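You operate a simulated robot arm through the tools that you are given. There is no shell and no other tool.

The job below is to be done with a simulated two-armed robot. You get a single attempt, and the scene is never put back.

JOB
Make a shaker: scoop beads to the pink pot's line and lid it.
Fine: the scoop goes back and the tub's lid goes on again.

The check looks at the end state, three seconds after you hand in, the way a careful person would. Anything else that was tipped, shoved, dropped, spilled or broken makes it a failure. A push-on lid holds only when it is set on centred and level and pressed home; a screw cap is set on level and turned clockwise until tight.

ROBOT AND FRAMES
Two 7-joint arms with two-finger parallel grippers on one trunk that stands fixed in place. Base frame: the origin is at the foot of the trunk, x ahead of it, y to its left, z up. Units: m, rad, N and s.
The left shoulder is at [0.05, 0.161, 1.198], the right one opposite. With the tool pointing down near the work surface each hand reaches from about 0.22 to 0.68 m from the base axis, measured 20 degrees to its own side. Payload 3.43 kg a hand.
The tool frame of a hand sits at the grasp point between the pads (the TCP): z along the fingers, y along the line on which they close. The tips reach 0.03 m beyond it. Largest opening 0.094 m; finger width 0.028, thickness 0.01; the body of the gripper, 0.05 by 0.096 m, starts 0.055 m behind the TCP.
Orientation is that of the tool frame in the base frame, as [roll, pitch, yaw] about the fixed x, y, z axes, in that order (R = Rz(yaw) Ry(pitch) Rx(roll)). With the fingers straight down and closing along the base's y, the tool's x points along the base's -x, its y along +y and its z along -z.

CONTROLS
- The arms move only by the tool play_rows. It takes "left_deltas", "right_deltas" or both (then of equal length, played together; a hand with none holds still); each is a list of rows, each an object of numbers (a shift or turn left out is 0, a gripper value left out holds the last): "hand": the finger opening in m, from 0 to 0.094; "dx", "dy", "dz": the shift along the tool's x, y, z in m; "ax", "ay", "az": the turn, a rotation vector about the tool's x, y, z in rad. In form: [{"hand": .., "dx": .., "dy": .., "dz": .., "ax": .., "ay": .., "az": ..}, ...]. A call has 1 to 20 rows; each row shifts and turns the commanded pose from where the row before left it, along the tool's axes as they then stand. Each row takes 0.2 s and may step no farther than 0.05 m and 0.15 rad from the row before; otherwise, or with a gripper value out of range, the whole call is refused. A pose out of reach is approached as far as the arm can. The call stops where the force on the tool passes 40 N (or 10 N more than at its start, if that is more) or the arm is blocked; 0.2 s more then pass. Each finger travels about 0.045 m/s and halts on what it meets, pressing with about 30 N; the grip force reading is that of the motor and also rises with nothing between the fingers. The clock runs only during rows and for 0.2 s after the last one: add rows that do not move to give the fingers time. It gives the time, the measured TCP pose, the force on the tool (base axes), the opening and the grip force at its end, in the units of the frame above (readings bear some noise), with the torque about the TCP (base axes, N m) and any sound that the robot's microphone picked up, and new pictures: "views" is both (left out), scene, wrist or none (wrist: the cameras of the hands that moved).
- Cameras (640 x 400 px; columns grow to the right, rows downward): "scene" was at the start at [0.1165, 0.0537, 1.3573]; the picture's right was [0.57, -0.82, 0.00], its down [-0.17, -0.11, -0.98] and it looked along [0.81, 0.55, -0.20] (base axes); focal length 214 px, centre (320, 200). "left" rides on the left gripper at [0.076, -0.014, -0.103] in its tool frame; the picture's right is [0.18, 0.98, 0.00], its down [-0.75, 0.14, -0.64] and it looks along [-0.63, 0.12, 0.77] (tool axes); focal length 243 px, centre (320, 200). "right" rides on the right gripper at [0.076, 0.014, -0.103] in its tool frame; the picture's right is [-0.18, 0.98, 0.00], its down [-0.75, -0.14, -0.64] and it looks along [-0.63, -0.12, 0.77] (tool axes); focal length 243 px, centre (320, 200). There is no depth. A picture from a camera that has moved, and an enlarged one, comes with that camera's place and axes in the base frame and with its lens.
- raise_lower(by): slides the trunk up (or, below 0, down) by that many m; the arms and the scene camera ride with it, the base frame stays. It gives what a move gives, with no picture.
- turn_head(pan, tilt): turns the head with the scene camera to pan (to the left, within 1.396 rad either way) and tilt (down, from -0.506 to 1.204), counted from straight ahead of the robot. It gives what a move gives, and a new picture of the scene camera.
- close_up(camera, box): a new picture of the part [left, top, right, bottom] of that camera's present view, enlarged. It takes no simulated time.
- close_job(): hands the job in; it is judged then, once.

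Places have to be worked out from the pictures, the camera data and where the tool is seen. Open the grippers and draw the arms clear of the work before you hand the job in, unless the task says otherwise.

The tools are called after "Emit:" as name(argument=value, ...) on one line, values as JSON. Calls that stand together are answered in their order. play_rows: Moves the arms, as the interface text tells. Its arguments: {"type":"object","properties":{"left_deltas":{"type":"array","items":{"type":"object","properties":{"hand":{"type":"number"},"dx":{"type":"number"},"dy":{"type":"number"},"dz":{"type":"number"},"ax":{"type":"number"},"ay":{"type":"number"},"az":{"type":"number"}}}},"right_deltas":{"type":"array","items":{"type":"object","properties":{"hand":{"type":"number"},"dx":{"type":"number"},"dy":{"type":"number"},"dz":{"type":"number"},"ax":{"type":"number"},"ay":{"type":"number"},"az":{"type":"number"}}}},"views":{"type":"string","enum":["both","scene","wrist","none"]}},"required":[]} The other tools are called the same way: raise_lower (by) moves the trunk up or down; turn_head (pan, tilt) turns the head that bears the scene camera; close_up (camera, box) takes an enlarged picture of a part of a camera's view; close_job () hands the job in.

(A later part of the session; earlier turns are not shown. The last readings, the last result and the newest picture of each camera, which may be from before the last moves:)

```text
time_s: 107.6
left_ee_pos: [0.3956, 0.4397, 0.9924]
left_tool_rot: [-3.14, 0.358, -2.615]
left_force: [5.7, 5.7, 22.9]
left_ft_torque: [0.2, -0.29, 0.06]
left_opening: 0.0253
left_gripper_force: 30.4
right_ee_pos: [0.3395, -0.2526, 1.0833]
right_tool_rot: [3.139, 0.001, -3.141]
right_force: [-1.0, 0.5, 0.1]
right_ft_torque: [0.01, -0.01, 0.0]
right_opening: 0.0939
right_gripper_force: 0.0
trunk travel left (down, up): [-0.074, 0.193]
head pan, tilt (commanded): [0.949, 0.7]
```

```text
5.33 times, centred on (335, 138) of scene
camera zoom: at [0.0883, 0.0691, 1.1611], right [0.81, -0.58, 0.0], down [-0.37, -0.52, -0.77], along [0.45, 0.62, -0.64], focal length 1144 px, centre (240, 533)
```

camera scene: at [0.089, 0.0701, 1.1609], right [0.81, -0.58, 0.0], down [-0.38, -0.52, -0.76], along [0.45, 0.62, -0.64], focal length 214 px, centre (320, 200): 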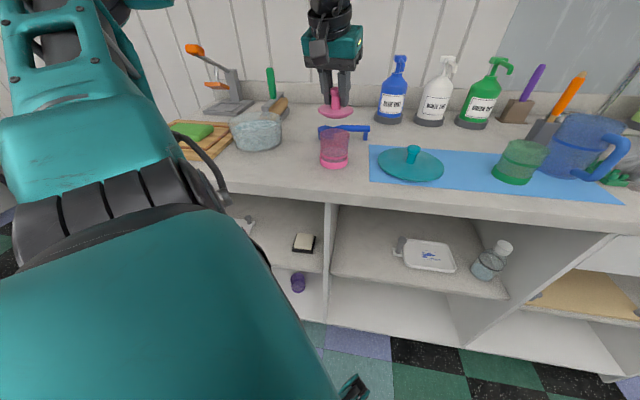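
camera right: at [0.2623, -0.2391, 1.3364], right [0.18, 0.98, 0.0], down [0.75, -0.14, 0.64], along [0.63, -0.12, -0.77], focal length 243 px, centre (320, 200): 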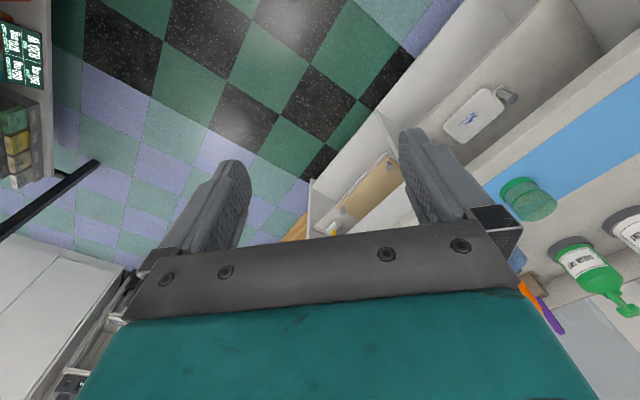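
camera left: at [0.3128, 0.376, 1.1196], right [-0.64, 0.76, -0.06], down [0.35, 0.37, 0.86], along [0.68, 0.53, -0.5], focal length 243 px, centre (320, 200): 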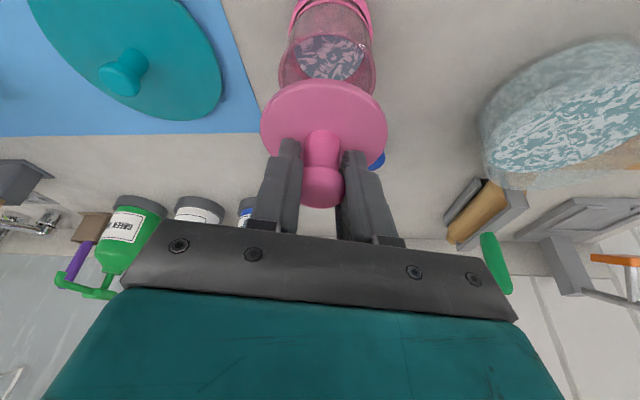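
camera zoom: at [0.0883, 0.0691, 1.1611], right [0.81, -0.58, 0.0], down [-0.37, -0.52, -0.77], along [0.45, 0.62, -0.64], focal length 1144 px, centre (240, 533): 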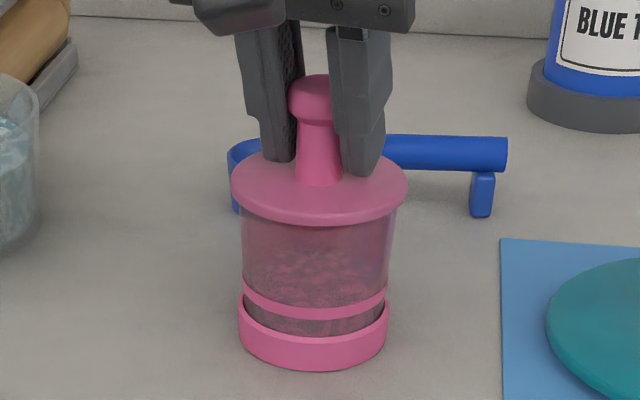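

The force is at 23 N and the disc lies flush on the rim. I'll press a little more this way, then release and press the knob squarely from above.

Emit:
play_rows(left_deltas=[{"dx": 0.0004, "dz": 0.0009}, {"dx": 0.0003, "dz": 0.0009}, {}], views="none")

Emit:
close_up(camera="scene", box=[305, 100, 365, 175])

```text
time_s: 108.4
left_ee_pos: [0.3962, 0.4408, 0.9931]
left_tool_rot: [-3.139, 0.359, -2.615]
left_force: [3.6, 6.9, 30.5]
left_ft_torque: [0.14, 0.08, -0.01]
left_opening: 0.0258
left_gripper_force: 30.1
right_ee_pos: [0.3386, -0.2532, 1.0839]
right_tool_rot: [3.139, 0.003, -3.141]
right_force: [-0.3, -0.5, 0.0]
right_ft_torque: [0.02, 0.0, 0.01]
right_opening: 0.0939
right_gripper_force: 0.0
trunk travel left (down, up): [-0.074, 0.193]
head pan, tilt (commanded): [0.949, 0.7]
```

```text
5.33 times, centred on (335, 138) of scene
camera zoom: at [0.0877, 0.0687, 1.1613], right [0.81, -0.58, 0.0], down [-0.37, -0.52, -0.77], along [0.45, 0.62, -0.64], focal length 1144 px, centre (240, 533)
```

zoom: 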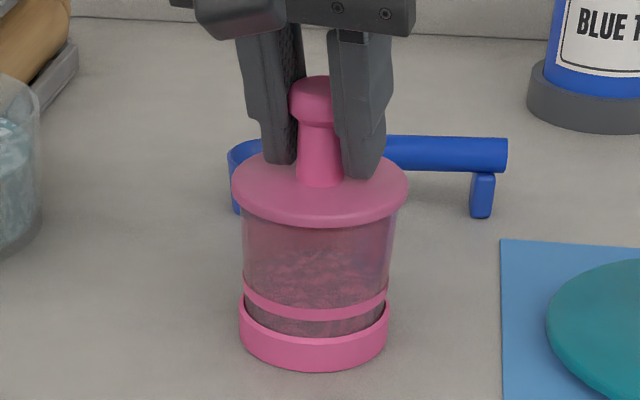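

Pressed at 30 N with no further travel, so it's seated. I'll ease off, open the fingers, and back straight up off the knob.

Emit:
play_rows(left_deltas=[{"dx": -0.0014, "dz": -0.0038}, {"hand": 0.06}, {}, {}, {}, {}], views="none")

Emit:
close_up(camera="scene", box=[305, 100, 365, 175])

Emit:
close_up(camera="left", box=[220, 0, 420, 200])

```text
time_s: 109.8
left_ee_pos: [0.396, 0.4401, 0.9937]
left_tool_rot: [-3.14, 0.35, -2.615]
left_force: [-1.7, -1.3, 4.7]
left_ft_torque: [-0.07, 0.04, 0.01]
left_opening: 0.0596
left_gripper_force: 0.0
right_ee_pos: [0.3397, -0.2521, 1.0831]
right_tool_rot: [-3.14, 0.001, -3.14]
right_force: [0.3, 0.4, -0.6]
right_ft_torque: [0.01, 0.02, -0.02]
right_opening: 0.0941
right_gripper_force: 0.0
trunk travel left (down, up): [-0.074, 0.193]
head pan, tilt (commanded): [0.949, 0.7]
```

```text
5.33 times, centred on (335, 138) of scene
camera zoom: at [0.0887, 0.0696, 1.1609], right [0.81, -0.58, 0.0], down [-0.37, -0.52, -0.77], along [0.45, 0.62, -0.64], focal length 1144 px, centre (240, 533)
```

zoom: 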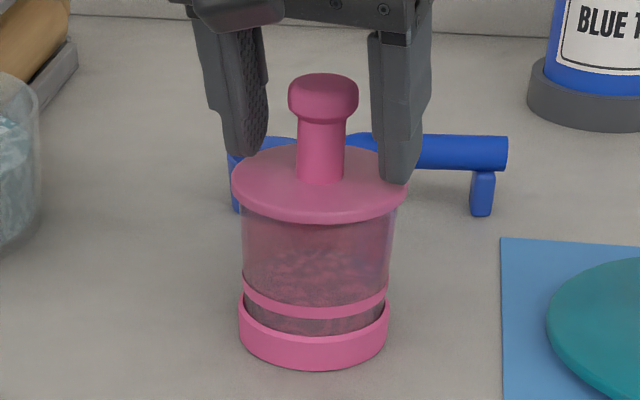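

```text
2.00 times, centred on (320, 100) of left
camera zoom: at [0.3113, 0.3741, 1.0632], right [-0.64, 0.76, -0.06], down [0.35, 0.37, 0.86], along [0.68, 0.53, -0.5], focal length 485 px, centre (320, 400)
```

zoom: 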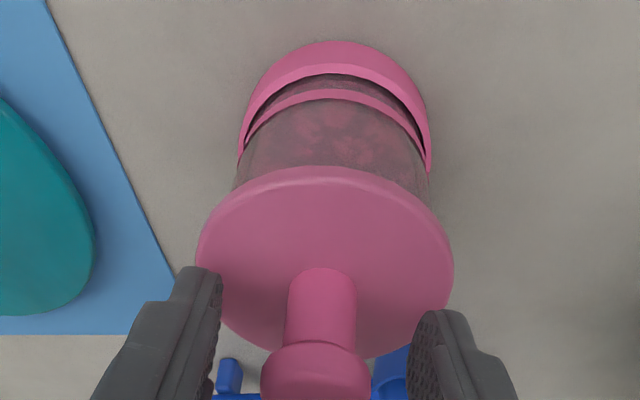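

The lid stays on, level. I'll move straight up clear of the knob.

Emit:
play_rows(left_deltas=[{"dx": -0.0034, "dz": -0.0094}, {"dx": -0.0103, "dz": -0.0282}, {"dx": -0.0103, "dz": -0.0282}, {}], views="scene")

Emit:
close_up(camera="scene", box=[305, 100, 365, 175])

Emit:
close_up(camera="scene", box=[150, 80, 320, 190])

```text
time_s: 110.8
left_ee_pos: [0.3966, 0.4402, 1.0632]
left_tool_rot: [3.141, 0.35, -2.614]
left_force: [0.5, -1.0, -0.4]
left_ft_torque: [0.0, 0.0, -0.01]
left_opening: 0.0599
left_gripper_force: 0.1
right_ee_pos: [0.3402, -0.2523, 1.0829]
right_tool_rot: [3.14, 0.002, -3.14]
right_force: [0.4, -0.5, -0.1]
right_ft_torque: [0.01, -0.02, -0.03]
right_opening: 0.0936
right_gripper_force: 0.1
trunk travel left (down, up): [-0.074, 0.193]
head pan, tilt (commanded): [0.949, 0.7]
camera scene: at [0.0891, 0.0701, 1.1609], right [0.81, -0.58, 0.0], down [-0.38, -0.52, -0.76], along [0.45, 0.62, -0.64], focal length 214 px, centre (320, 200)
```

scene: 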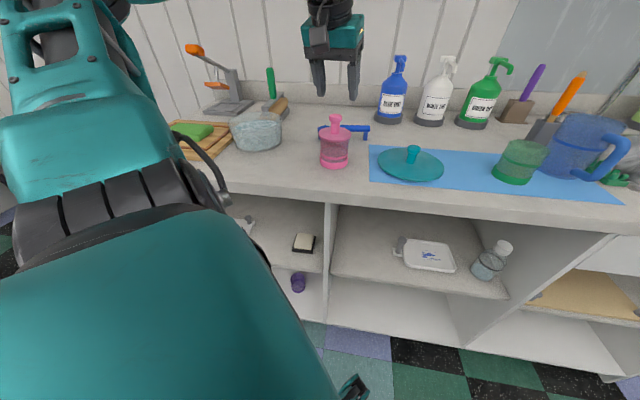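

```text
5.33 times, centred on (335, 138) of scene
camera zoom: at [0.0891, 0.0701, 1.1609], right [0.81, -0.58, 0.0], down [-0.38, -0.52, -0.76], along [0.45, 0.62, -0.64], focal length 1144 px, centre (240, 533)
```

zoom: 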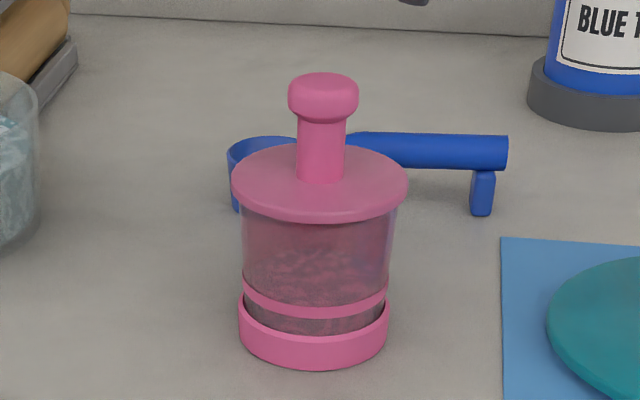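

```text
3.64 times, centred on (235, 135) of scene
camera zoom: at [0.0891, 0.0701, 1.1609], right [0.81, -0.58, 0.0], down [-0.38, -0.52, -0.76], along [0.45, 0.62, -0.64], focal length 780 px, centre (629, 436)
```

zoom: 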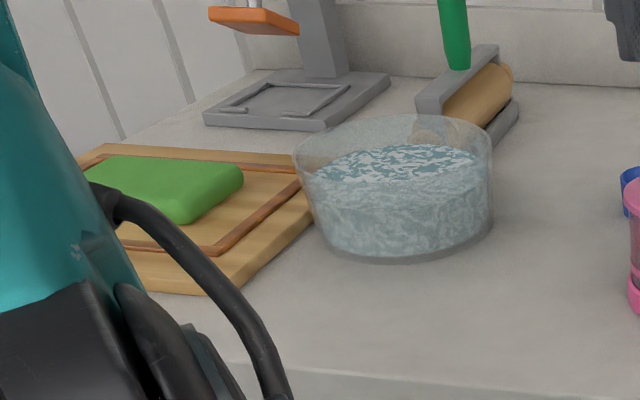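

The pink lid sits level and centred, and the scoop is undisturbed behind it. Next is the tub's lid: I'll bring the tool upright and go above its knob on the mat.

Emit:
play_rows(left_deltas=[{"ay": 0.117}, {"ay": 0.117}, {"ay": 0.117}, {"dx": -0.012, "dy": -0.0356}, {"dx": -0.012, "dy": -0.0356}, {"dx": -0.012, "dy": -0.0356, "dz": 0.01}, {"dx": -0.012, "dy": -0.0356, "dz": 0.015}, {"dx": -0.012, "dy": -0.0356, "dz": 0.015}, {}], views="both")

Emit:
close_up(camera="left", box=[220, 20, 420, 220])

```text
time_s: 112.8
left_ee_pos: [0.5384, 0.3165, 1.024]
left_tool_rot: [-3.141, -0.001, -2.615]
left_force: [0.2, -0.3, -0.3]
left_ft_torque: [0.0, 0.02, -0.01]
left_opening: 0.0601
left_gripper_force: 0.1
right_ee_pos: [0.3396, -0.2527, 1.0826]
right_tool_rot: [-3.141, -0.001, -3.141]
right_force: [-0.3, 0.2, 0.6]
right_ft_torque: [0.03, -0.02, 0.02]
right_opening: 0.0937
right_gripper_force: 0.0
trunk travel left (down, up): [-0.074, 0.193]
head pan, tilt (commanded): [0.949, 0.7]
camera scene: at [0.0892, 0.0698, 1.1609], right [0.81, -0.58, 0.0], down [-0.38, -0.52, -0.77], along [0.45, 0.62, -0.64], focal length 214 px, centre (320, 200)
camera left: at [0.4807, 0.2656, 1.1266], right [-0.65, 0.76, 0.0], down [0.58, 0.5, 0.64], along [0.49, 0.42, -0.77], focal length 243 px, centre (320, 200)
```

scene: 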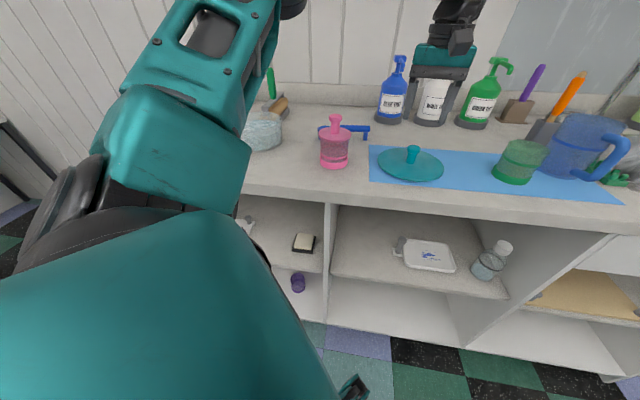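
left: 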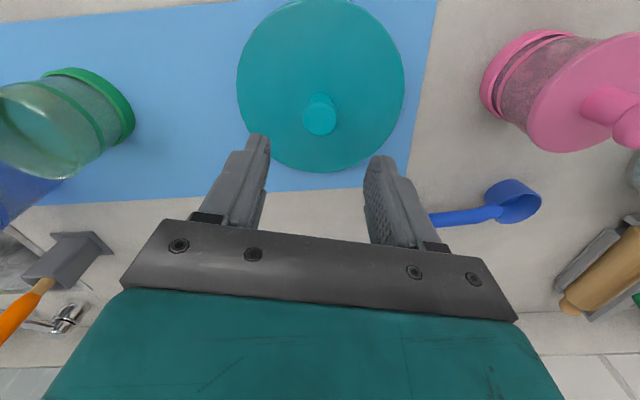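

```text
2.00 times, centred on (320, 120) of left
camera zoom: at [0.4807, 0.2656, 1.1266], right [-0.65, 0.76, 0.0], down [0.58, 0.5, 0.64], along [0.49, 0.42, -0.77], focal length 485 px, centre (320, 360)
```

zoom: 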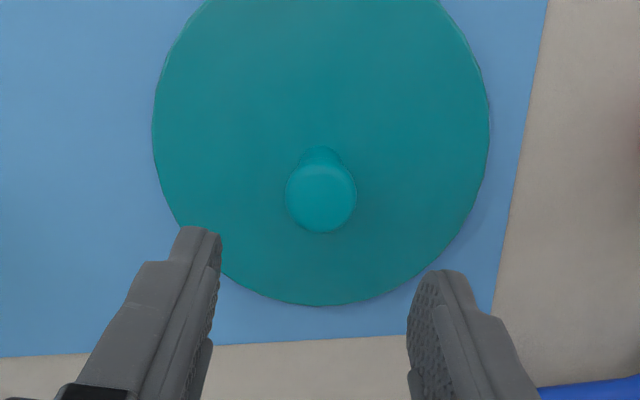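

The tub lid's knob is about 5 mm toward the robot from the TCP. I'll correct that and descend to grasp height.

Emit:
play_rows(left_deltas=[{"dx": 0.005, "dz": 0.02}, {"dz": 0.02}, {"dz": 0.02}, {"dz": 0.015}, {"dz": 0.007}, {}], views="none")

Emit:
close_up(camera="left", box=[220, 60, 420, 260])

Emit:
close_up(camera="scene", box=[360, 80, 470, 190])

```text
time_s: 114.2
left_ee_pos: [0.5329, 0.3141, 0.9417]
left_tool_rot: [3.142, 0.0, -2.614]
left_force: [1.0, -0.4, -0.2]
left_ft_torque: [0.02, 0.0, 0.01]
left_opening: 0.06
left_gripper_force: 0.0
right_ee_pos: [0.3407, -0.2526, 1.0834]
right_tool_rot: [3.141, -0.001, 3.141]
right_force: [0.3, -0.5, -0.1]
right_ft_torque: [0.01, 0.05, -0.03]
right_opening: 0.0937
right_gripper_force: 0.1
trunk travel left (down, up): [-0.074, 0.193]
head pan, tilt (commanded): [0.949, 0.7]
```

```text
2.00 times, centred on (320, 160) of left
camera zoom: at [0.4751, 0.2635, 1.0439], right [-0.65, 0.76, 0.0], down [0.58, 0.5, 0.64], along [0.49, 0.42, -0.77], focal length 485 px, centre (320, 280)
```

zoom: 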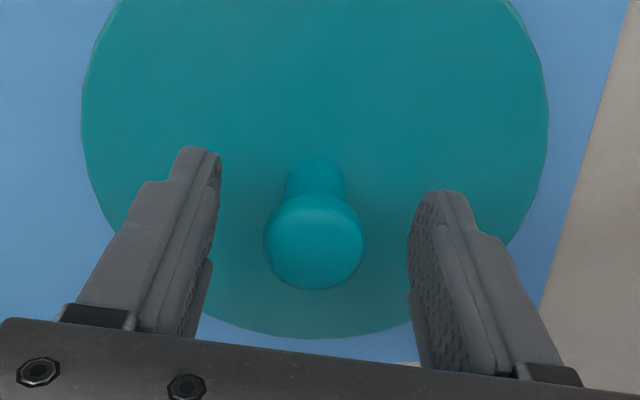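

```text
3.64 times, centred on (415, 135) of scene
camera zoom: at [0.0892, 0.07, 1.1609], right [0.81, -0.58, 0.0], down [-0.38, -0.52, -0.76], along [0.45, 0.62, -0.64], focal length 780 px, centre (-26, 436)
```

zoom: 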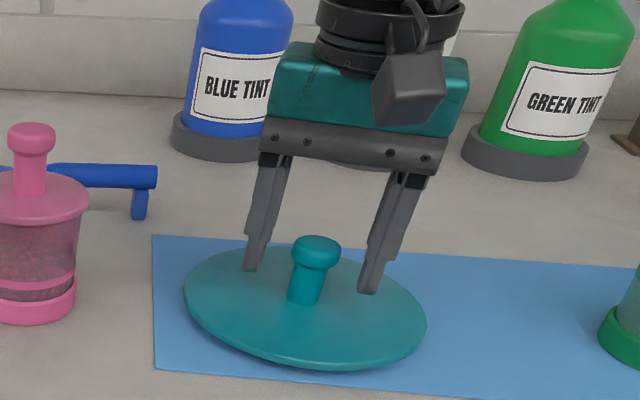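

The knob is between the pads, and I'll shift 3 mm more to centre it. Then I'll drop 2 mm and close.

Emit:
play_rows(left_deltas=[{"dx": 0.003, "dz": 0.002}, {"hand": 0.0}, {}, {}, {}, {}, {}], views="none")

Emit:
close_up(camera="left", box=[220, 60, 420, 260])

```text
time_s: 115.8
left_ee_pos: [0.53, 0.3122, 0.939]
left_tool_rot: [3.141, -0.001, -2.615]
left_force: [1.5, -0.4, 3.4]
left_ft_torque: [0.13, 0.05, -0.08]
left_opening: 0.0242
left_gripper_force: 29.7
right_ee_pos: [0.3382, -0.2521, 1.0831]
right_tool_rot: [-3.141, -0.002, 3.141]
right_force: [0.6, 0.1, 0.1]
right_ft_torque: [0.0, 0.01, -0.01]
right_opening: 0.0939
right_gripper_force: 0.0
trunk travel left (down, up): [-0.074, 0.193]
head pan, tilt (commanded): [0.949, 0.7]
```

```text
2.00 times, centred on (320, 160) of left
camera zoom: at [0.4725, 0.2619, 1.0425], right [-0.65, 0.76, 0.0], down [0.58, 0.5, 0.64], along [0.49, 0.42, -0.77], focal length 485 px, centre (320, 280)
```

zoom: 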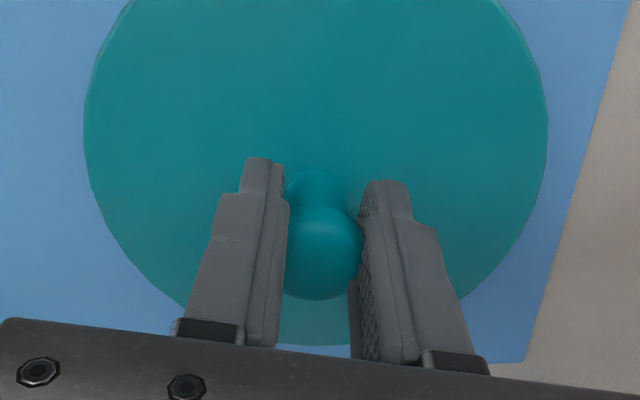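

The lid's knob is gripped. I'll lift it slightly, then raise the trunk so the lid clears the pink knob on the way to the tub.

Emit:
play_rows(left_deltas=[{"dz": -0.005}, {"dz": -0.015}, {"dz": -0.02}, {}], views="none")

Emit:
raise_lower(by=0.15)

Emit:
turn_head(pan=0.95, tilt=0.7)

```text
time_s: 116.8
left_ee_pos: [0.5306, 0.3149, 0.9797]
left_tool_rot: [-3.141, -0.001, -2.615]
left_force: [0.5, -0.1, -0.2]
left_ft_torque: [-0.01, 0.01, 0.02]
left_opening: 0.0239
left_gripper_force: 29.4
right_ee_pos: [0.3381, -0.2528, 1.0838]
right_tool_rot: [-3.142, -0.001, -3.141]
right_force: [0.0, 0.5, -0.6]
right_ft_torque: [0.0, 0.0, 0.01]
right_opening: 0.0944
right_gripper_force: 0.1
trunk travel left (down, up): [-0.074, 0.193]
head pan, tilt (commanded): [0.949, 0.7]
```

```text
time_s: 118.5
left_ee_pos: [0.5304, 0.3132, 1.1286]
left_tool_rot: [-3.141, 0.0, -2.615]
left_force: [0.0, 0.0, -1.0]
left_ft_torque: [0.0, 0.0, 0.0]
left_opening: 0.0237
left_gripper_force: 30.2
right_ee_pos: [0.3412, -0.2526, 1.2335]
right_tool_rot: [-3.14, 0.0, 3.14]
right_force: [-0.7, -0.6, 0.2]
right_ft_torque: [-0.02, -0.03, 0.02]
right_opening: 0.0941
right_gripper_force: 0.1
trunk travel left (down, up): [-0.224, 0.043]
head pan, tilt (commanded): [0.949, 0.7]
```

```text
time_s: 119.1
left_ee_pos: [0.5306, 0.3138, 1.1296]
left_tool_rot: [-3.141, 0.001, -2.614]
left_force: [-0.5, -0.4, -0.5]
left_ft_torque: [0.01, 0.0, 0.02]
left_opening: 0.024
left_gripper_force: 29.3
right_ee_pos: [0.3408, -0.2518, 1.2337]
right_tool_rot: [3.141, 0.0, -3.141]
right_force: [-0.5, 0.1, 1.0]
right_ft_torque: [0.03, 0.02, 0.0]
right_opening: 0.094
right_gripper_force: 0.1
trunk travel left (down, up): [-0.224, 0.043]
head pan, tilt (commanded): [0.949, 0.7]
camera scene: at [0.0892, 0.0701, 1.3109], right [0.81, -0.58, 0.0], down [-0.38, -0.52, -0.76], along [0.45, 0.62, -0.64], focal length 214 px, centre (320, 200)
```

scene: 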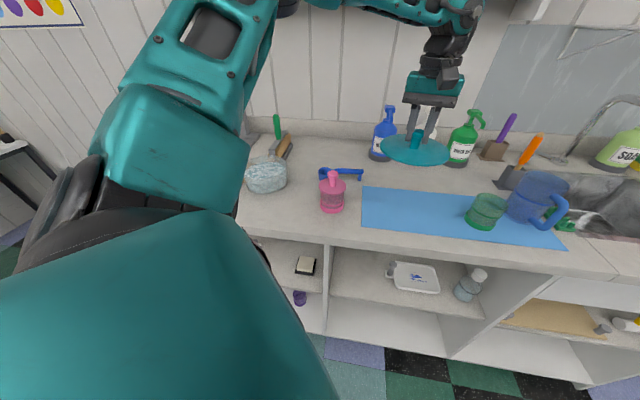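

The lid hangs level at z≈1.13. I'll turn to the 45° yaw used at the tub before and carry the lid to above the tub's present position, near (0.296, 0.676).

Emit:
play_rows(left_deltas=[{"az": -0.131}, {"az": -0.131}, {"dx": -0.0075, "dy": 0.0352}, {"dx": -0.0075, "dy": 0.0352}, {"dx": -0.0075, "dy": 0.0352}, {"dx": -0.0075, "dy": 0.0352}, {"dx": -0.0075, "dy": 0.0352}, {"dx": -0.0075, "dy": 0.0352}, {"dx": -0.0075, "dy": 0.0352}, {"dx": -0.0075, "dy": 0.0352}, {"dx": -0.0075, "dy": 0.0352}, {"dx": -0.0075, "dy": 0.0352}, {"dx": -0.0075, "dy": 0.0352}, {"dx": -0.0075, "dy": 0.0352}, {}], views="both")

Emit:
close_up(camera="scene", box=[200, 100, 320, 210])

Emit:
close_up(camera="left", box=[180, 0, 460, 220])

```text
time_s: 122.3
left_ee_pos: [0.2939, 0.6736, 1.1296]
left_tool_rot: [-3.142, 0.001, -2.353]
left_force: [-0.6, -0.3, -0.5]
left_ft_torque: [0.02, 0.0, -0.01]
left_opening: 0.0238
left_gripper_force: 29.7
right_ee_pos: [0.34, -0.2518, 1.2327]
right_tool_rot: [-3.14, 0.0, 3.142]
right_force: [-0.3, 0.3, 0.2]
right_ft_torque: [-0.01, 0.02, -0.03]
right_opening: 0.094
right_gripper_force: 0.0
trunk travel left (down, up): [-0.224, 0.043]
head pan, tilt (commanded): [0.949, 0.7]
camera scene: at [0.0892, 0.07, 1.3109], right [0.81, -0.58, 0.0], down [-0.38, -0.52, -0.77], along [0.45, 0.62, -0.64], focal length 214 px, centre (320, 200)
camera left: at [0.2512, 0.6104, 1.2322], right [-0.83, 0.56, 0.0], down [0.43, 0.63, 0.64], along [0.36, 0.53, -0.77], focal length 243 px, centre (320, 200)
```

scene: 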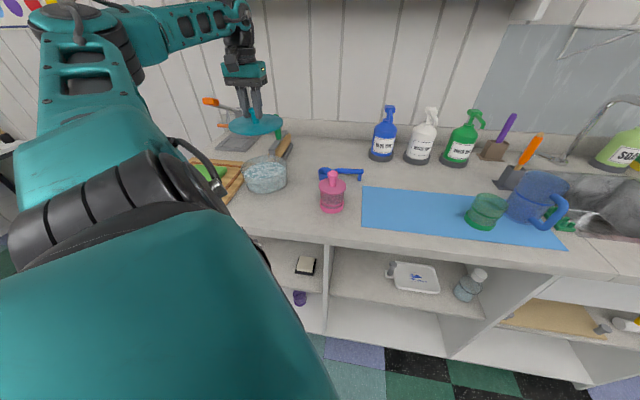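
left: 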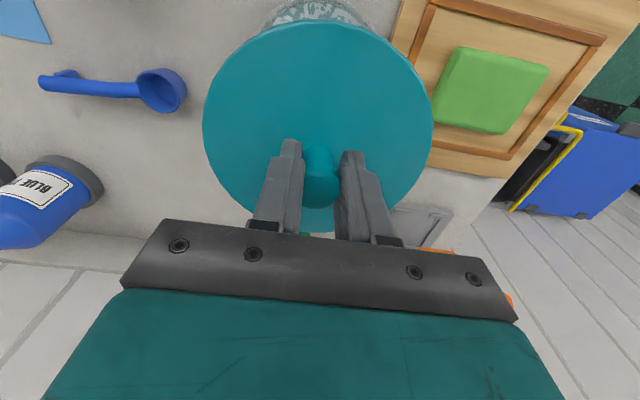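

```text
3.64 times, centred on (260, 155) of scene
camera zoom: at [0.0892, 0.07, 1.3109], right [0.81, -0.58, 0.0], down [-0.38, -0.52, -0.77], along [0.45, 0.62, -0.64], focal length 780 px, centre (538, 364)
```

zoom: 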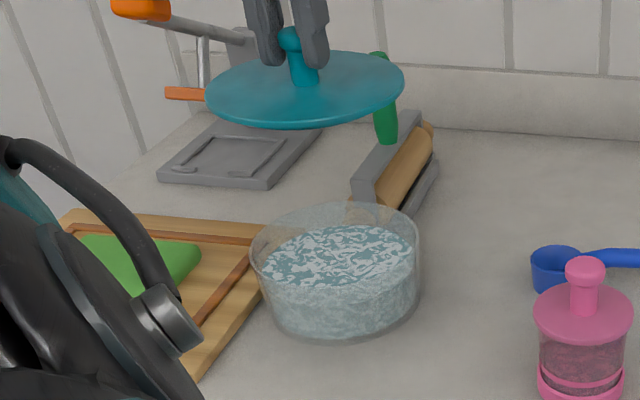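

```text
1.82 times, centred on (320, 110) of left
camera zoom: at [0.2512, 0.6104, 1.2322], right [-0.83, 0.56, 0.0], down [0.43, 0.63, 0.64], along [0.36, 0.53, -0.77], focal length 441 px, centre (320, 364)
```

zoom: 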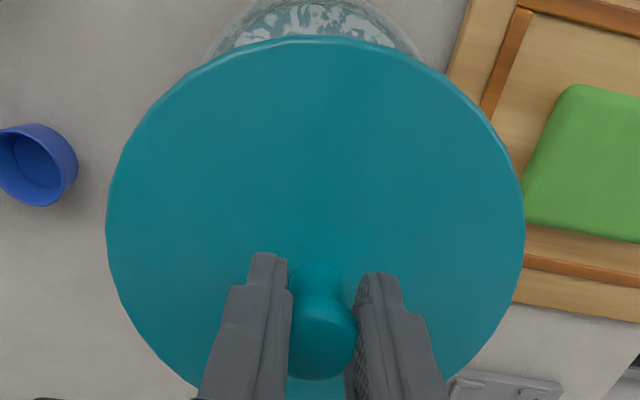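

The lid is above the tub, but it has slipped about 5 mm in the grip, so I'll be quick. My best estimate of the tub centre is (0.295, 0.6715), and I'll lower to just above the rim to compare outlines.

Emit:
play_rows(left_deltas=[{"dx": 0.0006, "dy": -0.0022, "dz": 0.03}, {"dz": 0.03}, {"dz": 0.03}, {"dz": 0.015}, {}], views="none")

Emit:
close_up(camera="scene", box=[210, 110, 310, 210])

Emit:
close_up(camera="left", box=[180, 0, 460, 220])

```text
time_s: 123.5
left_ee_pos: [0.2933, 0.6719, 1.0245]
left_tool_rot: [-3.14, -0.001, -2.352]
left_force: [0.1, 0.6, -0.7]
left_ft_torque: [0.01, 0.0, 0.01]
left_opening: 0.0236
left_gripper_force: 30.1
right_ee_pos: [0.3399, -0.2532, 1.2332]
right_tool_rot: [3.14, 0.0, -3.141]
right_force: [-0.2, 0.8, -0.4]
right_ft_torque: [0.03, 0.04, -0.01]
right_opening: 0.094
right_gripper_force: 0.0
trunk travel left (down, up): [-0.224, 0.043]
head pan, tilt (commanded): [0.949, 0.7]
```

```text
4.00 times, centred on (260, 160) of scene
camera zoom: at [0.0892, 0.0701, 1.3109], right [0.81, -0.58, 0.0], down [-0.38, -0.52, -0.76], along [0.45, 0.62, -0.64], focal length 858 px, centre (560, 360)
```

zoom: 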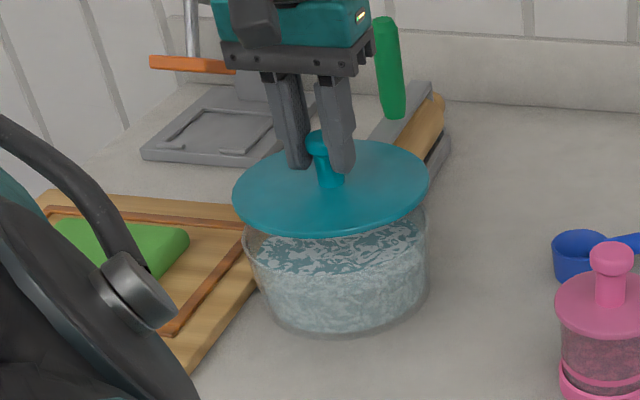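

```text
1.82 times, centred on (320, 110) of left
camera zoom: at [0.2517, 0.6084, 1.1269], right [-0.83, 0.56, 0.0], down [0.43, 0.64, 0.64], along [0.36, 0.53, -0.77], focal length 441 px, centre (320, 364)
```

zoom: 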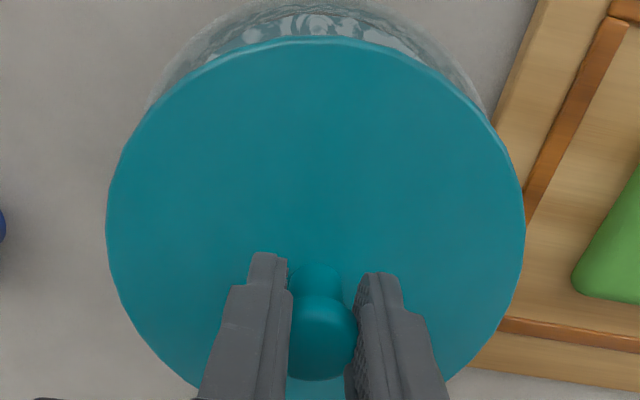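

Fitting circles in both views puts the lid's centre about 5 mm outward of the tub's. I'll shift 5 mm toward the robot, lower to a few mm above the rim, and look again.

Emit:
play_rows(left_deltas=[{"dx": 0.005}, {"dz": 0.008}, {}], views="none")

Emit:
close_up(camera="scene", box=[230, 125, 290, 190])

Emit:
close_up(camera="left", box=[180, 0, 460, 220])

```text
time_s: 124.3
left_ee_pos: [0.2918, 0.6692, 1.0167]
left_tool_rot: [-3.142, -0.001, -2.35]
left_force: [-0.5, -0.3, 0.1]
left_ft_torque: [0.02, 0.04, 0.0]
left_opening: 0.0236
left_gripper_force: 30.2
right_ee_pos: [0.34, -0.2516, 1.2337]
right_tool_rot: [3.141, -0.001, 3.141]
right_force: [0.3, 0.5, -0.1]
right_ft_torque: [-0.03, 0.02, 0.0]
right_opening: 0.094
right_gripper_force: 0.0
trunk travel left (down, up): [-0.224, 0.043]
head pan, tilt (commanded): [0.949, 0.7]
```

```text
6.15 times, centred on (260, 158) of scene
camera zoom: at [0.0891, 0.07, 1.3109], right [0.81, -0.58, 0.0], down [-0.38, -0.52, -0.77], along [0.45, 0.62, -0.64], focal length 1320 px, centre (689, 462)
```

zoom: 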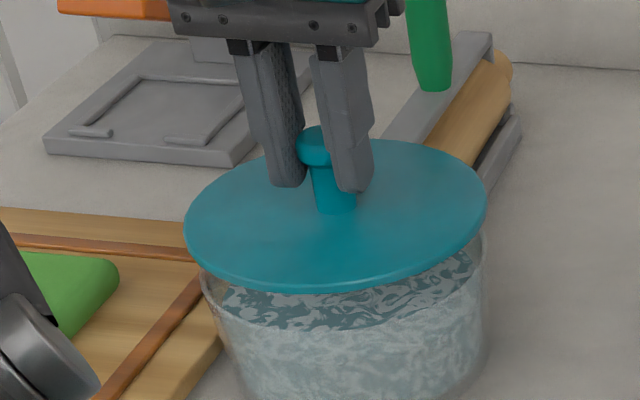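

```text
1.82 times, centred on (320, 110) of left
camera zoom: at [0.2483, 0.605, 1.1191], right [-0.83, 0.56, 0.0], down [0.43, 0.63, 0.64], along [0.36, 0.53, -0.77], focal length 441 px, centre (320, 364)
```

zoom: 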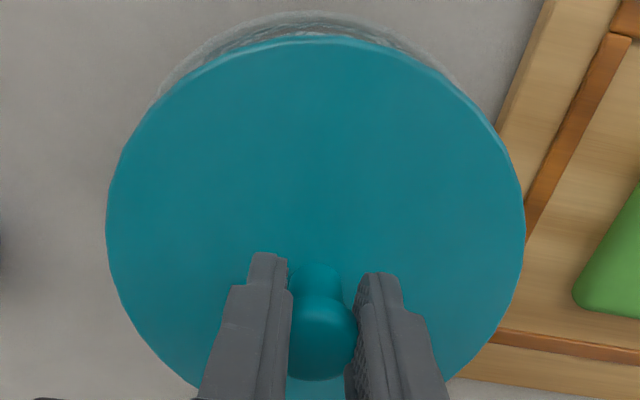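

Refitting with the measured radii (lid 0.079, rim 0.0757) shows the lid still about 6 mm outward. I'll shift that much toward the robot and recheck.

Emit:
play_rows(left_deltas=[{"dx": 0.0065}, {}], views="none")

Emit:
close_up(camera="scene", box=[225, 125, 300, 205])

Emit:
close_up(camera="left", box=[180, 0, 460, 220])

```text
time_s: 124.9
left_ee_pos: [0.2866, 0.6644, 1.0171]
left_tool_rot: [-3.141, 0.001, -2.352]
left_force: [-0.2, 0.9, -0.7]
left_ft_torque: [-0.02, 0.01, 0.03]
left_opening: 0.0236
left_gripper_force: 29.7
right_ee_pos: [0.3404, -0.2529, 1.2329]
right_tool_rot: [-3.142, -0.001, 3.141]
right_force: [-0.1, -0.7, -0.6]
right_ft_torque: [0.01, -0.02, 0.03]
right_opening: 0.0939
right_gripper_force: 0.1
trunk travel left (down, up): [-0.224, 0.043]
head pan, tilt (commanded): [0.949, 0.7]
```

```text
5.00 times, centred on (262, 165) of scene
camera zoom: at [0.0892, 0.0702, 1.3108], right [0.81, -0.58, 0.0], down [-0.38, -0.52, -0.76], along [0.45, 0.62, -0.64], focal length 1072 px, centre (608, 375)
```

zoom: 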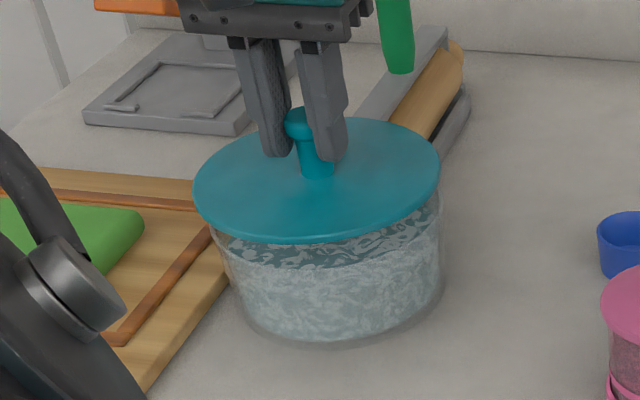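

```text
1.82 times, centred on (320, 110) of left
camera zoom: at [0.244, 0.6005, 1.1189], right [-0.83, 0.56, 0.0], down [0.43, 0.64, 0.64], along [0.36, 0.53, -0.77], focal length 441 px, centre (320, 364)
```

zoom: 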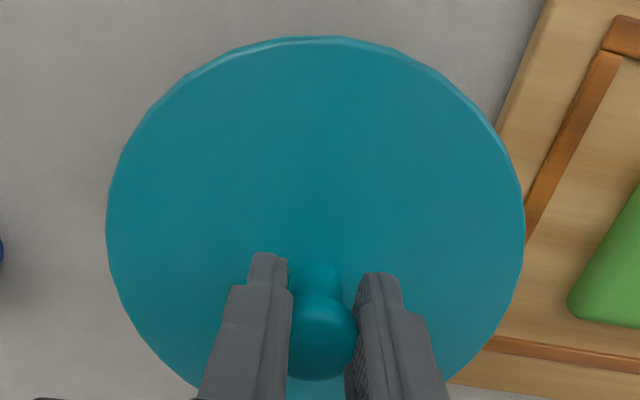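

The tub is now hidden under the lid in the wrist view, as expected when nearly concentric. I'll zoom in on both side edges in the scene view to check the lateral centring.

Emit:
close_up(camera="scene", box=[255, 140, 285, 190])

Emit:
close_up(camera="scene", box=[225, 140, 255, 190])

Emit:
close_up(camera="scene", box=[235, 155, 285, 200])

```text
8.00 times, centred on (270, 165) of scene
camera zoom: at [0.0892, 0.0702, 1.3108], right [0.81, -0.58, 0.0], down [-0.38, -0.52, -0.76], along [0.45, 0.62, -0.64], focal length 1716 px, centre (720, 480)
```

zoom: 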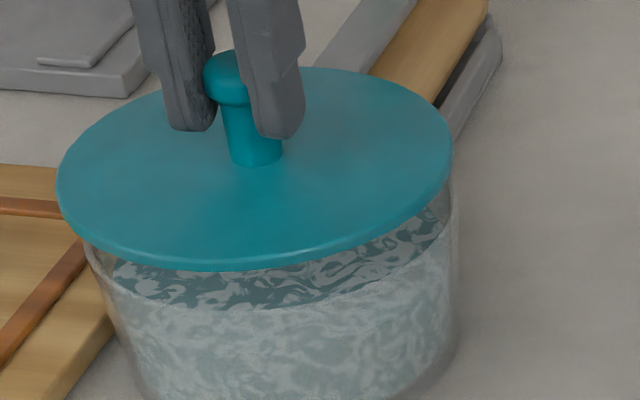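

```text
8.00 times, centred on (240, 165) of scene
camera zoom: at [0.0892, 0.0702, 1.3108], right [0.81, -0.58, 0.0], down [-0.38, -0.52, -0.76], along [0.45, 0.62, -0.64], focal length 1716 px, centre (960, 480)
```

zoom: 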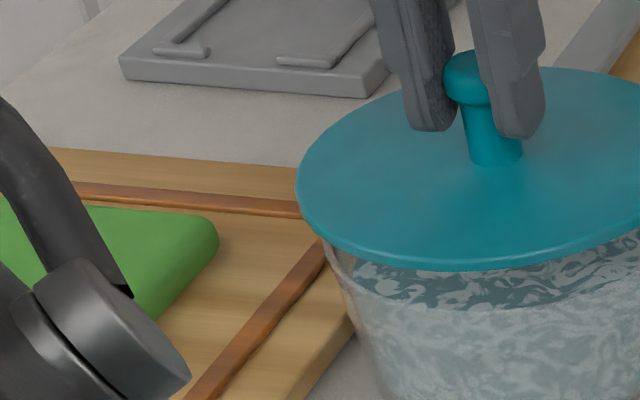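

```text
8.89 times, centred on (260, 178) of scene
camera zoom: at [0.0892, 0.0702, 1.3108], right [0.81, -0.58, 0.0], down [-0.38, -0.52, -0.76], along [0.45, 0.62, -0.64], focal length 1906 px, centre (853, 400)
```

zoom: 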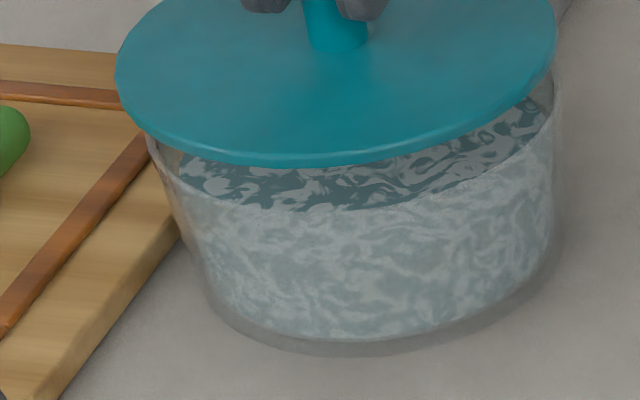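

Left-camera geometry now says lid and tub are concentric within about 2 mm, and the scene view says the lid is about 1.5 mm left. I'll correct that and lower in small steps, watching the force.

Emit:
play_rows(left_deltas=[{"dy": -0.0015, "dz": 0.003}, {"dz": 0.003}, {"dz": 0.002}, {}], views="none")

Emit:
close_up(camera="scene", box=[235, 145, 285, 190])

```text
time_s: 125.9
left_ee_pos: [0.2882, 0.6638, 1.0087]
left_tool_rot: [-3.141, 0.001, -2.354]
left_force: [0.0, -0.5, -0.3]
left_ft_torque: [0.0, 0.05, 0.01]
left_opening: 0.0235
left_gripper_force: 29.9
right_ee_pos: [0.3397, -0.2527, 1.2337]
right_tool_rot: [3.142, -0.001, -3.14]
right_force: [-0.1, 0.5, -0.3]
right_ft_torque: [0.04, 0.01, 0.02]
right_opening: 0.0937
right_gripper_force: 0.1
trunk travel left (down, up): [-0.224, 0.043]
head pan, tilt (commanded): [0.949, 0.7]
```

```text
8.89 times, centred on (260, 168) of scene
camera zoom: at [0.0892, 0.0701, 1.3109], right [0.81, -0.58, 0.0], down [-0.38, -0.52, -0.76], along [0.45, 0.62, -0.64], focal length 1906 px, centre (853, 489)
```

zoom: 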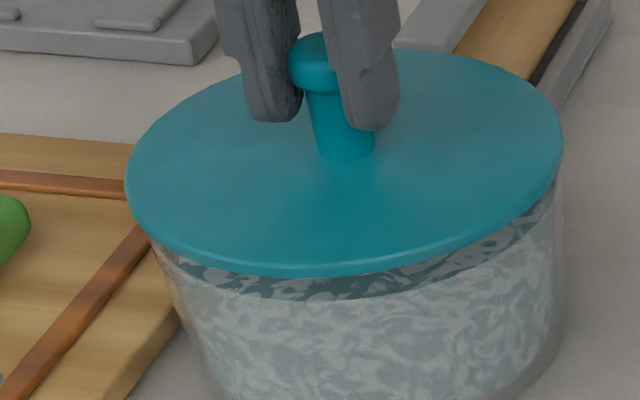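

Lateral alignment now matches (−0.267 predicted and observed), with no contact yet. I'll keep lowering in small steps.

Emit:
play_rows(left_deltas=[{"dz": 0.002}, {"dz": 0.002}, {"dz": 0.002}, {}], views="none")

Emit:
close_up(camera="scene", box=[235, 145, 285, 190])

```text
time_s: 126.9
left_ee_pos: [0.2876, 0.6633, 1.0026]
left_tool_rot: [3.141, -0.001, -2.353]
left_force: [0.0, -0.8, 0.5]
left_ft_torque: [-0.03, 0.0, 0.02]
left_opening: 0.0235
left_gripper_force: 30.3
right_ee_pos: [0.3397, -0.2534, 1.2322]
right_tool_rot: [3.141, 0.001, 3.141]
right_force: [-0.1, -0.4, 0.3]
right_ft_torque: [-0.02, -0.01, 0.0]
right_opening: 0.0941
right_gripper_force: 0.1
trunk travel left (down, up): [-0.224, 0.043]
head pan, tilt (commanded): [0.949, 0.7]
```

```text
8.89 times, centred on (260, 168) of scene
camera zoom: at [0.0892, 0.0701, 1.3109], right [0.81, -0.58, 0.0], down [-0.38, -0.52, -0.76], along [0.45, 0.62, -0.64], focal length 1906 px, centre (853, 489)
```

zoom: 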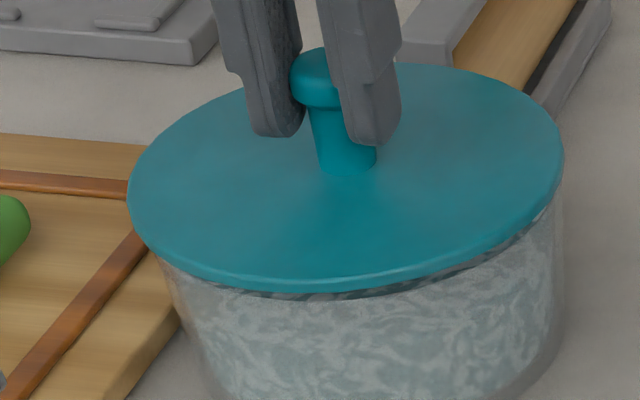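

The gap is nearly closed and there is still no force, so the plug is going in cleanly. I'll continue.

Emit:
play_rows(left_deltas=[{"dz": 0.0015}, {"dz": 0.0015}, {}], views="none")

Emit:
close_up(camera="scene", box=[235, 145, 285, 190])

```text
time_s: 127.7
left_ee_pos: [0.287, 0.664, 0.9996]
left_tool_rot: [3.14, -0.002, -2.354]
left_force: [0.1, -0.2, 0.2]
left_ft_torque: [-0.01, 0.01, -0.01]
left_opening: 0.0237
left_gripper_force: 29.9
right_ee_pos: [0.3398, -0.2526, 1.2336]
right_tool_rot: [-3.141, -0.001, 3.141]
right_force: [0.6, 0.3, 0.2]
right_ft_torque: [0.0, -0.01, 0.02]
right_opening: 0.0941
right_gripper_force: 0.0
trunk travel left (down, up): [-0.224, 0.043]
head pan, tilt (commanded): [0.949, 0.7]
```

```text
8.89 times, centred on (260, 168) of scene
camera zoom: at [0.0892, 0.0701, 1.3109], right [0.81, -0.58, 0.0], down [-0.38, -0.52, -0.76], along [0.45, 0.62, -0.64], focal length 1906 px, centre (853, 489)
```

zoom: 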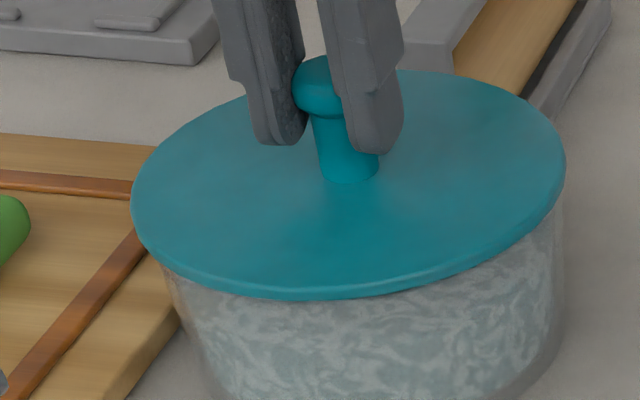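

The lid's overhang on each side matches the original lid-on picture. I'll keep lowering until contact.

Emit:
play_rows(left_deltas=[{"dz": 0.0015}, {"dz": 0.0015}, {"dz": 0.001}, {}], views="none")

Emit:
close_up(camera="scene", box=[235, 145, 285, 190])

```text
time_s: 128.7
left_ee_pos: [0.2883, 0.6634, 0.9966]
left_tool_rot: [-3.141, 0.0, -2.352]
left_force: [0.6, 0.0, 4.1]
left_ft_torque: [-0.11, 0.15, -0.03]
left_opening: 0.0237
left_gripper_force: 29.7
right_ee_pos: [0.3396, -0.2528, 1.2334]
right_tool_rot: [3.141, 0.0, -3.141]
right_force: [-0.7, 0.9, 0.4]
right_ft_torque: [0.02, 0.03, 0.02]
right_opening: 0.0942
right_gripper_force: 0.0
trunk travel left (down, up): [-0.224, 0.043]
head pan, tilt (commanded): [0.949, 0.7]
```

```text
8.89 times, centred on (260, 168) of scene
camera zoom: at [0.089, 0.0698, 1.311], right [0.81, -0.58, 0.0], down [-0.38, -0.52, -0.77], along [0.45, 0.62, -0.64], focal length 1906 px, centre (853, 489)
```

zoom: 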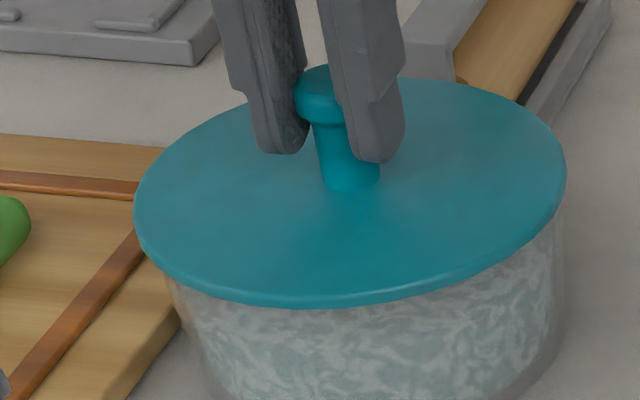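

Contact at 4 N. The lid's height and centre (0.294, 0.671) match the seated position within about 1–2 mm, so I'll press down progressively.

Emit:
play_rows(left_deltas=[{"dz": 0.0015}, {"dz": 0.0015}, {}], views="none")

Emit:
close_up(camera="scene", box=[235, 145, 285, 190])

```text
time_s: 129.5
left_ee_pos: [0.2868, 0.662, 0.9952]
left_tool_rot: [-3.14, 0.007, -2.35]
left_force: [1.3, 5.6, 19.6]
left_ft_torque: [0.02, 0.05, -0.02]
left_opening: 0.0237
left_gripper_force: 29.8
right_ee_pos: [0.3388, -0.2534, 1.2326]
right_tool_rot: [3.14, 0.002, 3.141]
right_force: [-0.2, 0.5, 0.6]
right_ft_torque: [0.01, -0.01, 0.01]
right_opening: 0.0936
right_gripper_force: 0.1
trunk travel left (down, up): [-0.224, 0.043]
head pan, tilt (commanded): [0.949, 0.7]
```

```text
8.89 times, centred on (260, 168) of scene
camera zoom: at [0.0883, 0.0684, 1.3112], right [0.81, -0.58, 0.0], down [-0.37, -0.52, -0.77], along [0.45, 0.62, -0.64], focal length 1906 px, centre (853, 489)
```

zoom: 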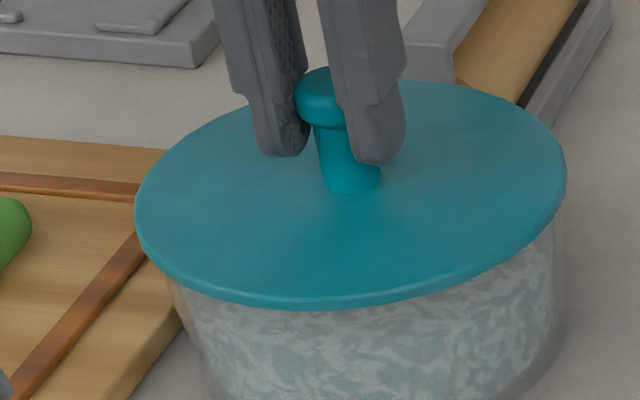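

19.6 N with the torque near zero, so the lid is bearing evenly. I'll press a bit more.

Emit:
play_rows(left_deltas=[{"dz": 0.001}, {"dz": 0.001}, {}], views="none")

Emit:
close_up(camera="scene", box=[225, 135, 295, 205])

```text
time_s: 130.3
left_ee_pos: [0.2875, 0.6622, 0.9944]
left_tool_rot: [3.14, 0.008, -2.351]
left_force: [1.3, 8.6, 30.4]
left_ft_torque: [0.19, -0.12, 0.03]
left_opening: 0.0235
left_gripper_force: 29.9
right_ee_pos: [0.3398, -0.2547, 1.234]
right_tool_rot: [3.141, 0.001, 3.141]
right_force: [-0.1, 0.0, -0.3]
right_ft_torque: [0.0, 0.01, -0.02]
right_opening: 0.094
right_gripper_force: 0.1
trunk travel left (down, up): [-0.224, 0.043]
head pan, tilt (commanded): [0.949, 0.7]
```

```text
5.71 times, centred on (260, 170) of scene
camera zoom: at [0.0879, 0.0676, 1.3113], right [0.81, -0.58, 0.0], down [-0.37, -0.52, -0.77], along [0.45, 0.62, -0.64], focal length 1226 px, centre (663, 371)
```

zoom: 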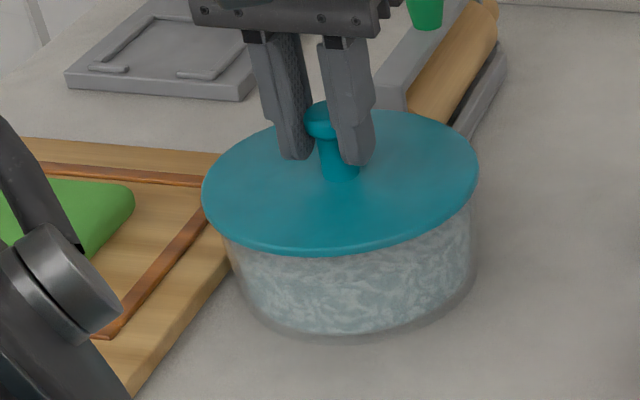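

Pressed at 30 N, and the resultant force runs through the lid's centre, so it's seated. With the lid on and held, I'll ease to a light downward load and slide the tub back about 3.5 cm to where it stood.

Emit:
play_rows(left_deltas=[{"dz": -0.002}, {"dz": -0.002}, {"dx": -0.0005, "dy": -0.0035}, {"dx": -0.0005, "dy": -0.0035}, {"dx": -0.0005, "dy": -0.0035}, {"dx": -0.0005, "dy": -0.0035}, {}], views="none")

Emit:
close_up(camera="scene", box=[225, 135, 295, 205])

```text
time_s: 131.9
left_ee_pos: [0.2984, 0.6538, 0.9954]
left_tool_rot: [-3.141, -0.001, -2.352]
left_force: [-4.7, 1.6, 9.0]
left_ft_torque: [0.02, 0.18, 0.0]
left_opening: 0.0236
left_gripper_force: 29.6
right_ee_pos: [0.3394, -0.2527, 1.2332]
right_tool_rot: [3.14, 0.002, -3.141]
right_force: [-1.4, 0.0, -0.4]
right_ft_torque: [-0.01, -0.01, 0.01]
right_opening: 0.0937
right_gripper_force: 0.0
trunk travel left (down, up): [-0.224, 0.043]
head pan, tilt (commanded): [0.949, 0.7]
```

```text
5.71 times, centred on (260, 170) of scene
camera zoom: at [0.0882, 0.0692, 1.311], right [0.81, -0.58, 0.0], down [-0.37, -0.52, -0.77], along [0.45, 0.62, -0.64], focal length 1226 px, centre (663, 371)
```

zoom: 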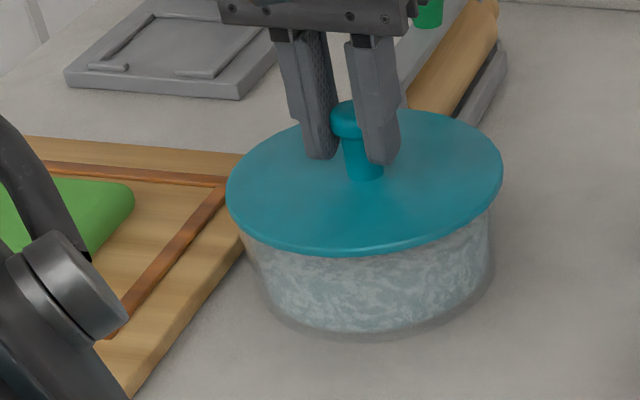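

The tub slides along with its lid, level and upright. Comparing with the first pictures, it needs about 2.4 cm more, so I'll continue.

Emit:
play_rows(left_deltas=[{"dy": -0.0035}, {"dy": -0.0035}, {"dy": -0.0035}, {"dy": -0.0035}, {"dy": -0.0035}, {"dy": -0.0035}, {"dy": -0.002}, {}], views="none")

Emit:
close_up(camera="scene", box=[235, 140, 315, 205])

```text
time_s: 133.7
left_ee_pos: [0.3148, 0.6386, 0.9961]
left_tool_rot: [3.142, -0.001, -2.351]
left_force: [-1.7, 2.8, 5.0]
left_ft_torque: [0.02, 0.13, 0.07]
left_opening: 0.0235
left_gripper_force: 29.9
right_ee_pos: [0.3407, -0.2525, 1.2332]
right_tool_rot: [-3.142, 0.001, 3.141]
right_force: [-0.6, -0.4, 1.0]
right_ft_torque: [0.01, 0.03, 0.03]
right_opening: 0.094
right_gripper_force: 0.1
trunk travel left (down, up): [-0.224, 0.043]
head pan, tilt (commanded): [0.949, 0.7]
```

```text
6.15 times, centred on (275, 172) of scene
camera zoom: at [0.0886, 0.0698, 1.311], right [0.81, -0.58, 0.0], down [-0.37, -0.52, -0.77], along [0.45, 0.62, -0.64], focal length 1320 px, centre (597, 369)
```

zoom: 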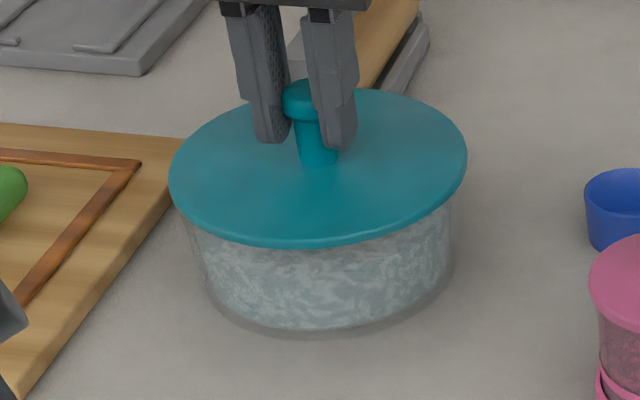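

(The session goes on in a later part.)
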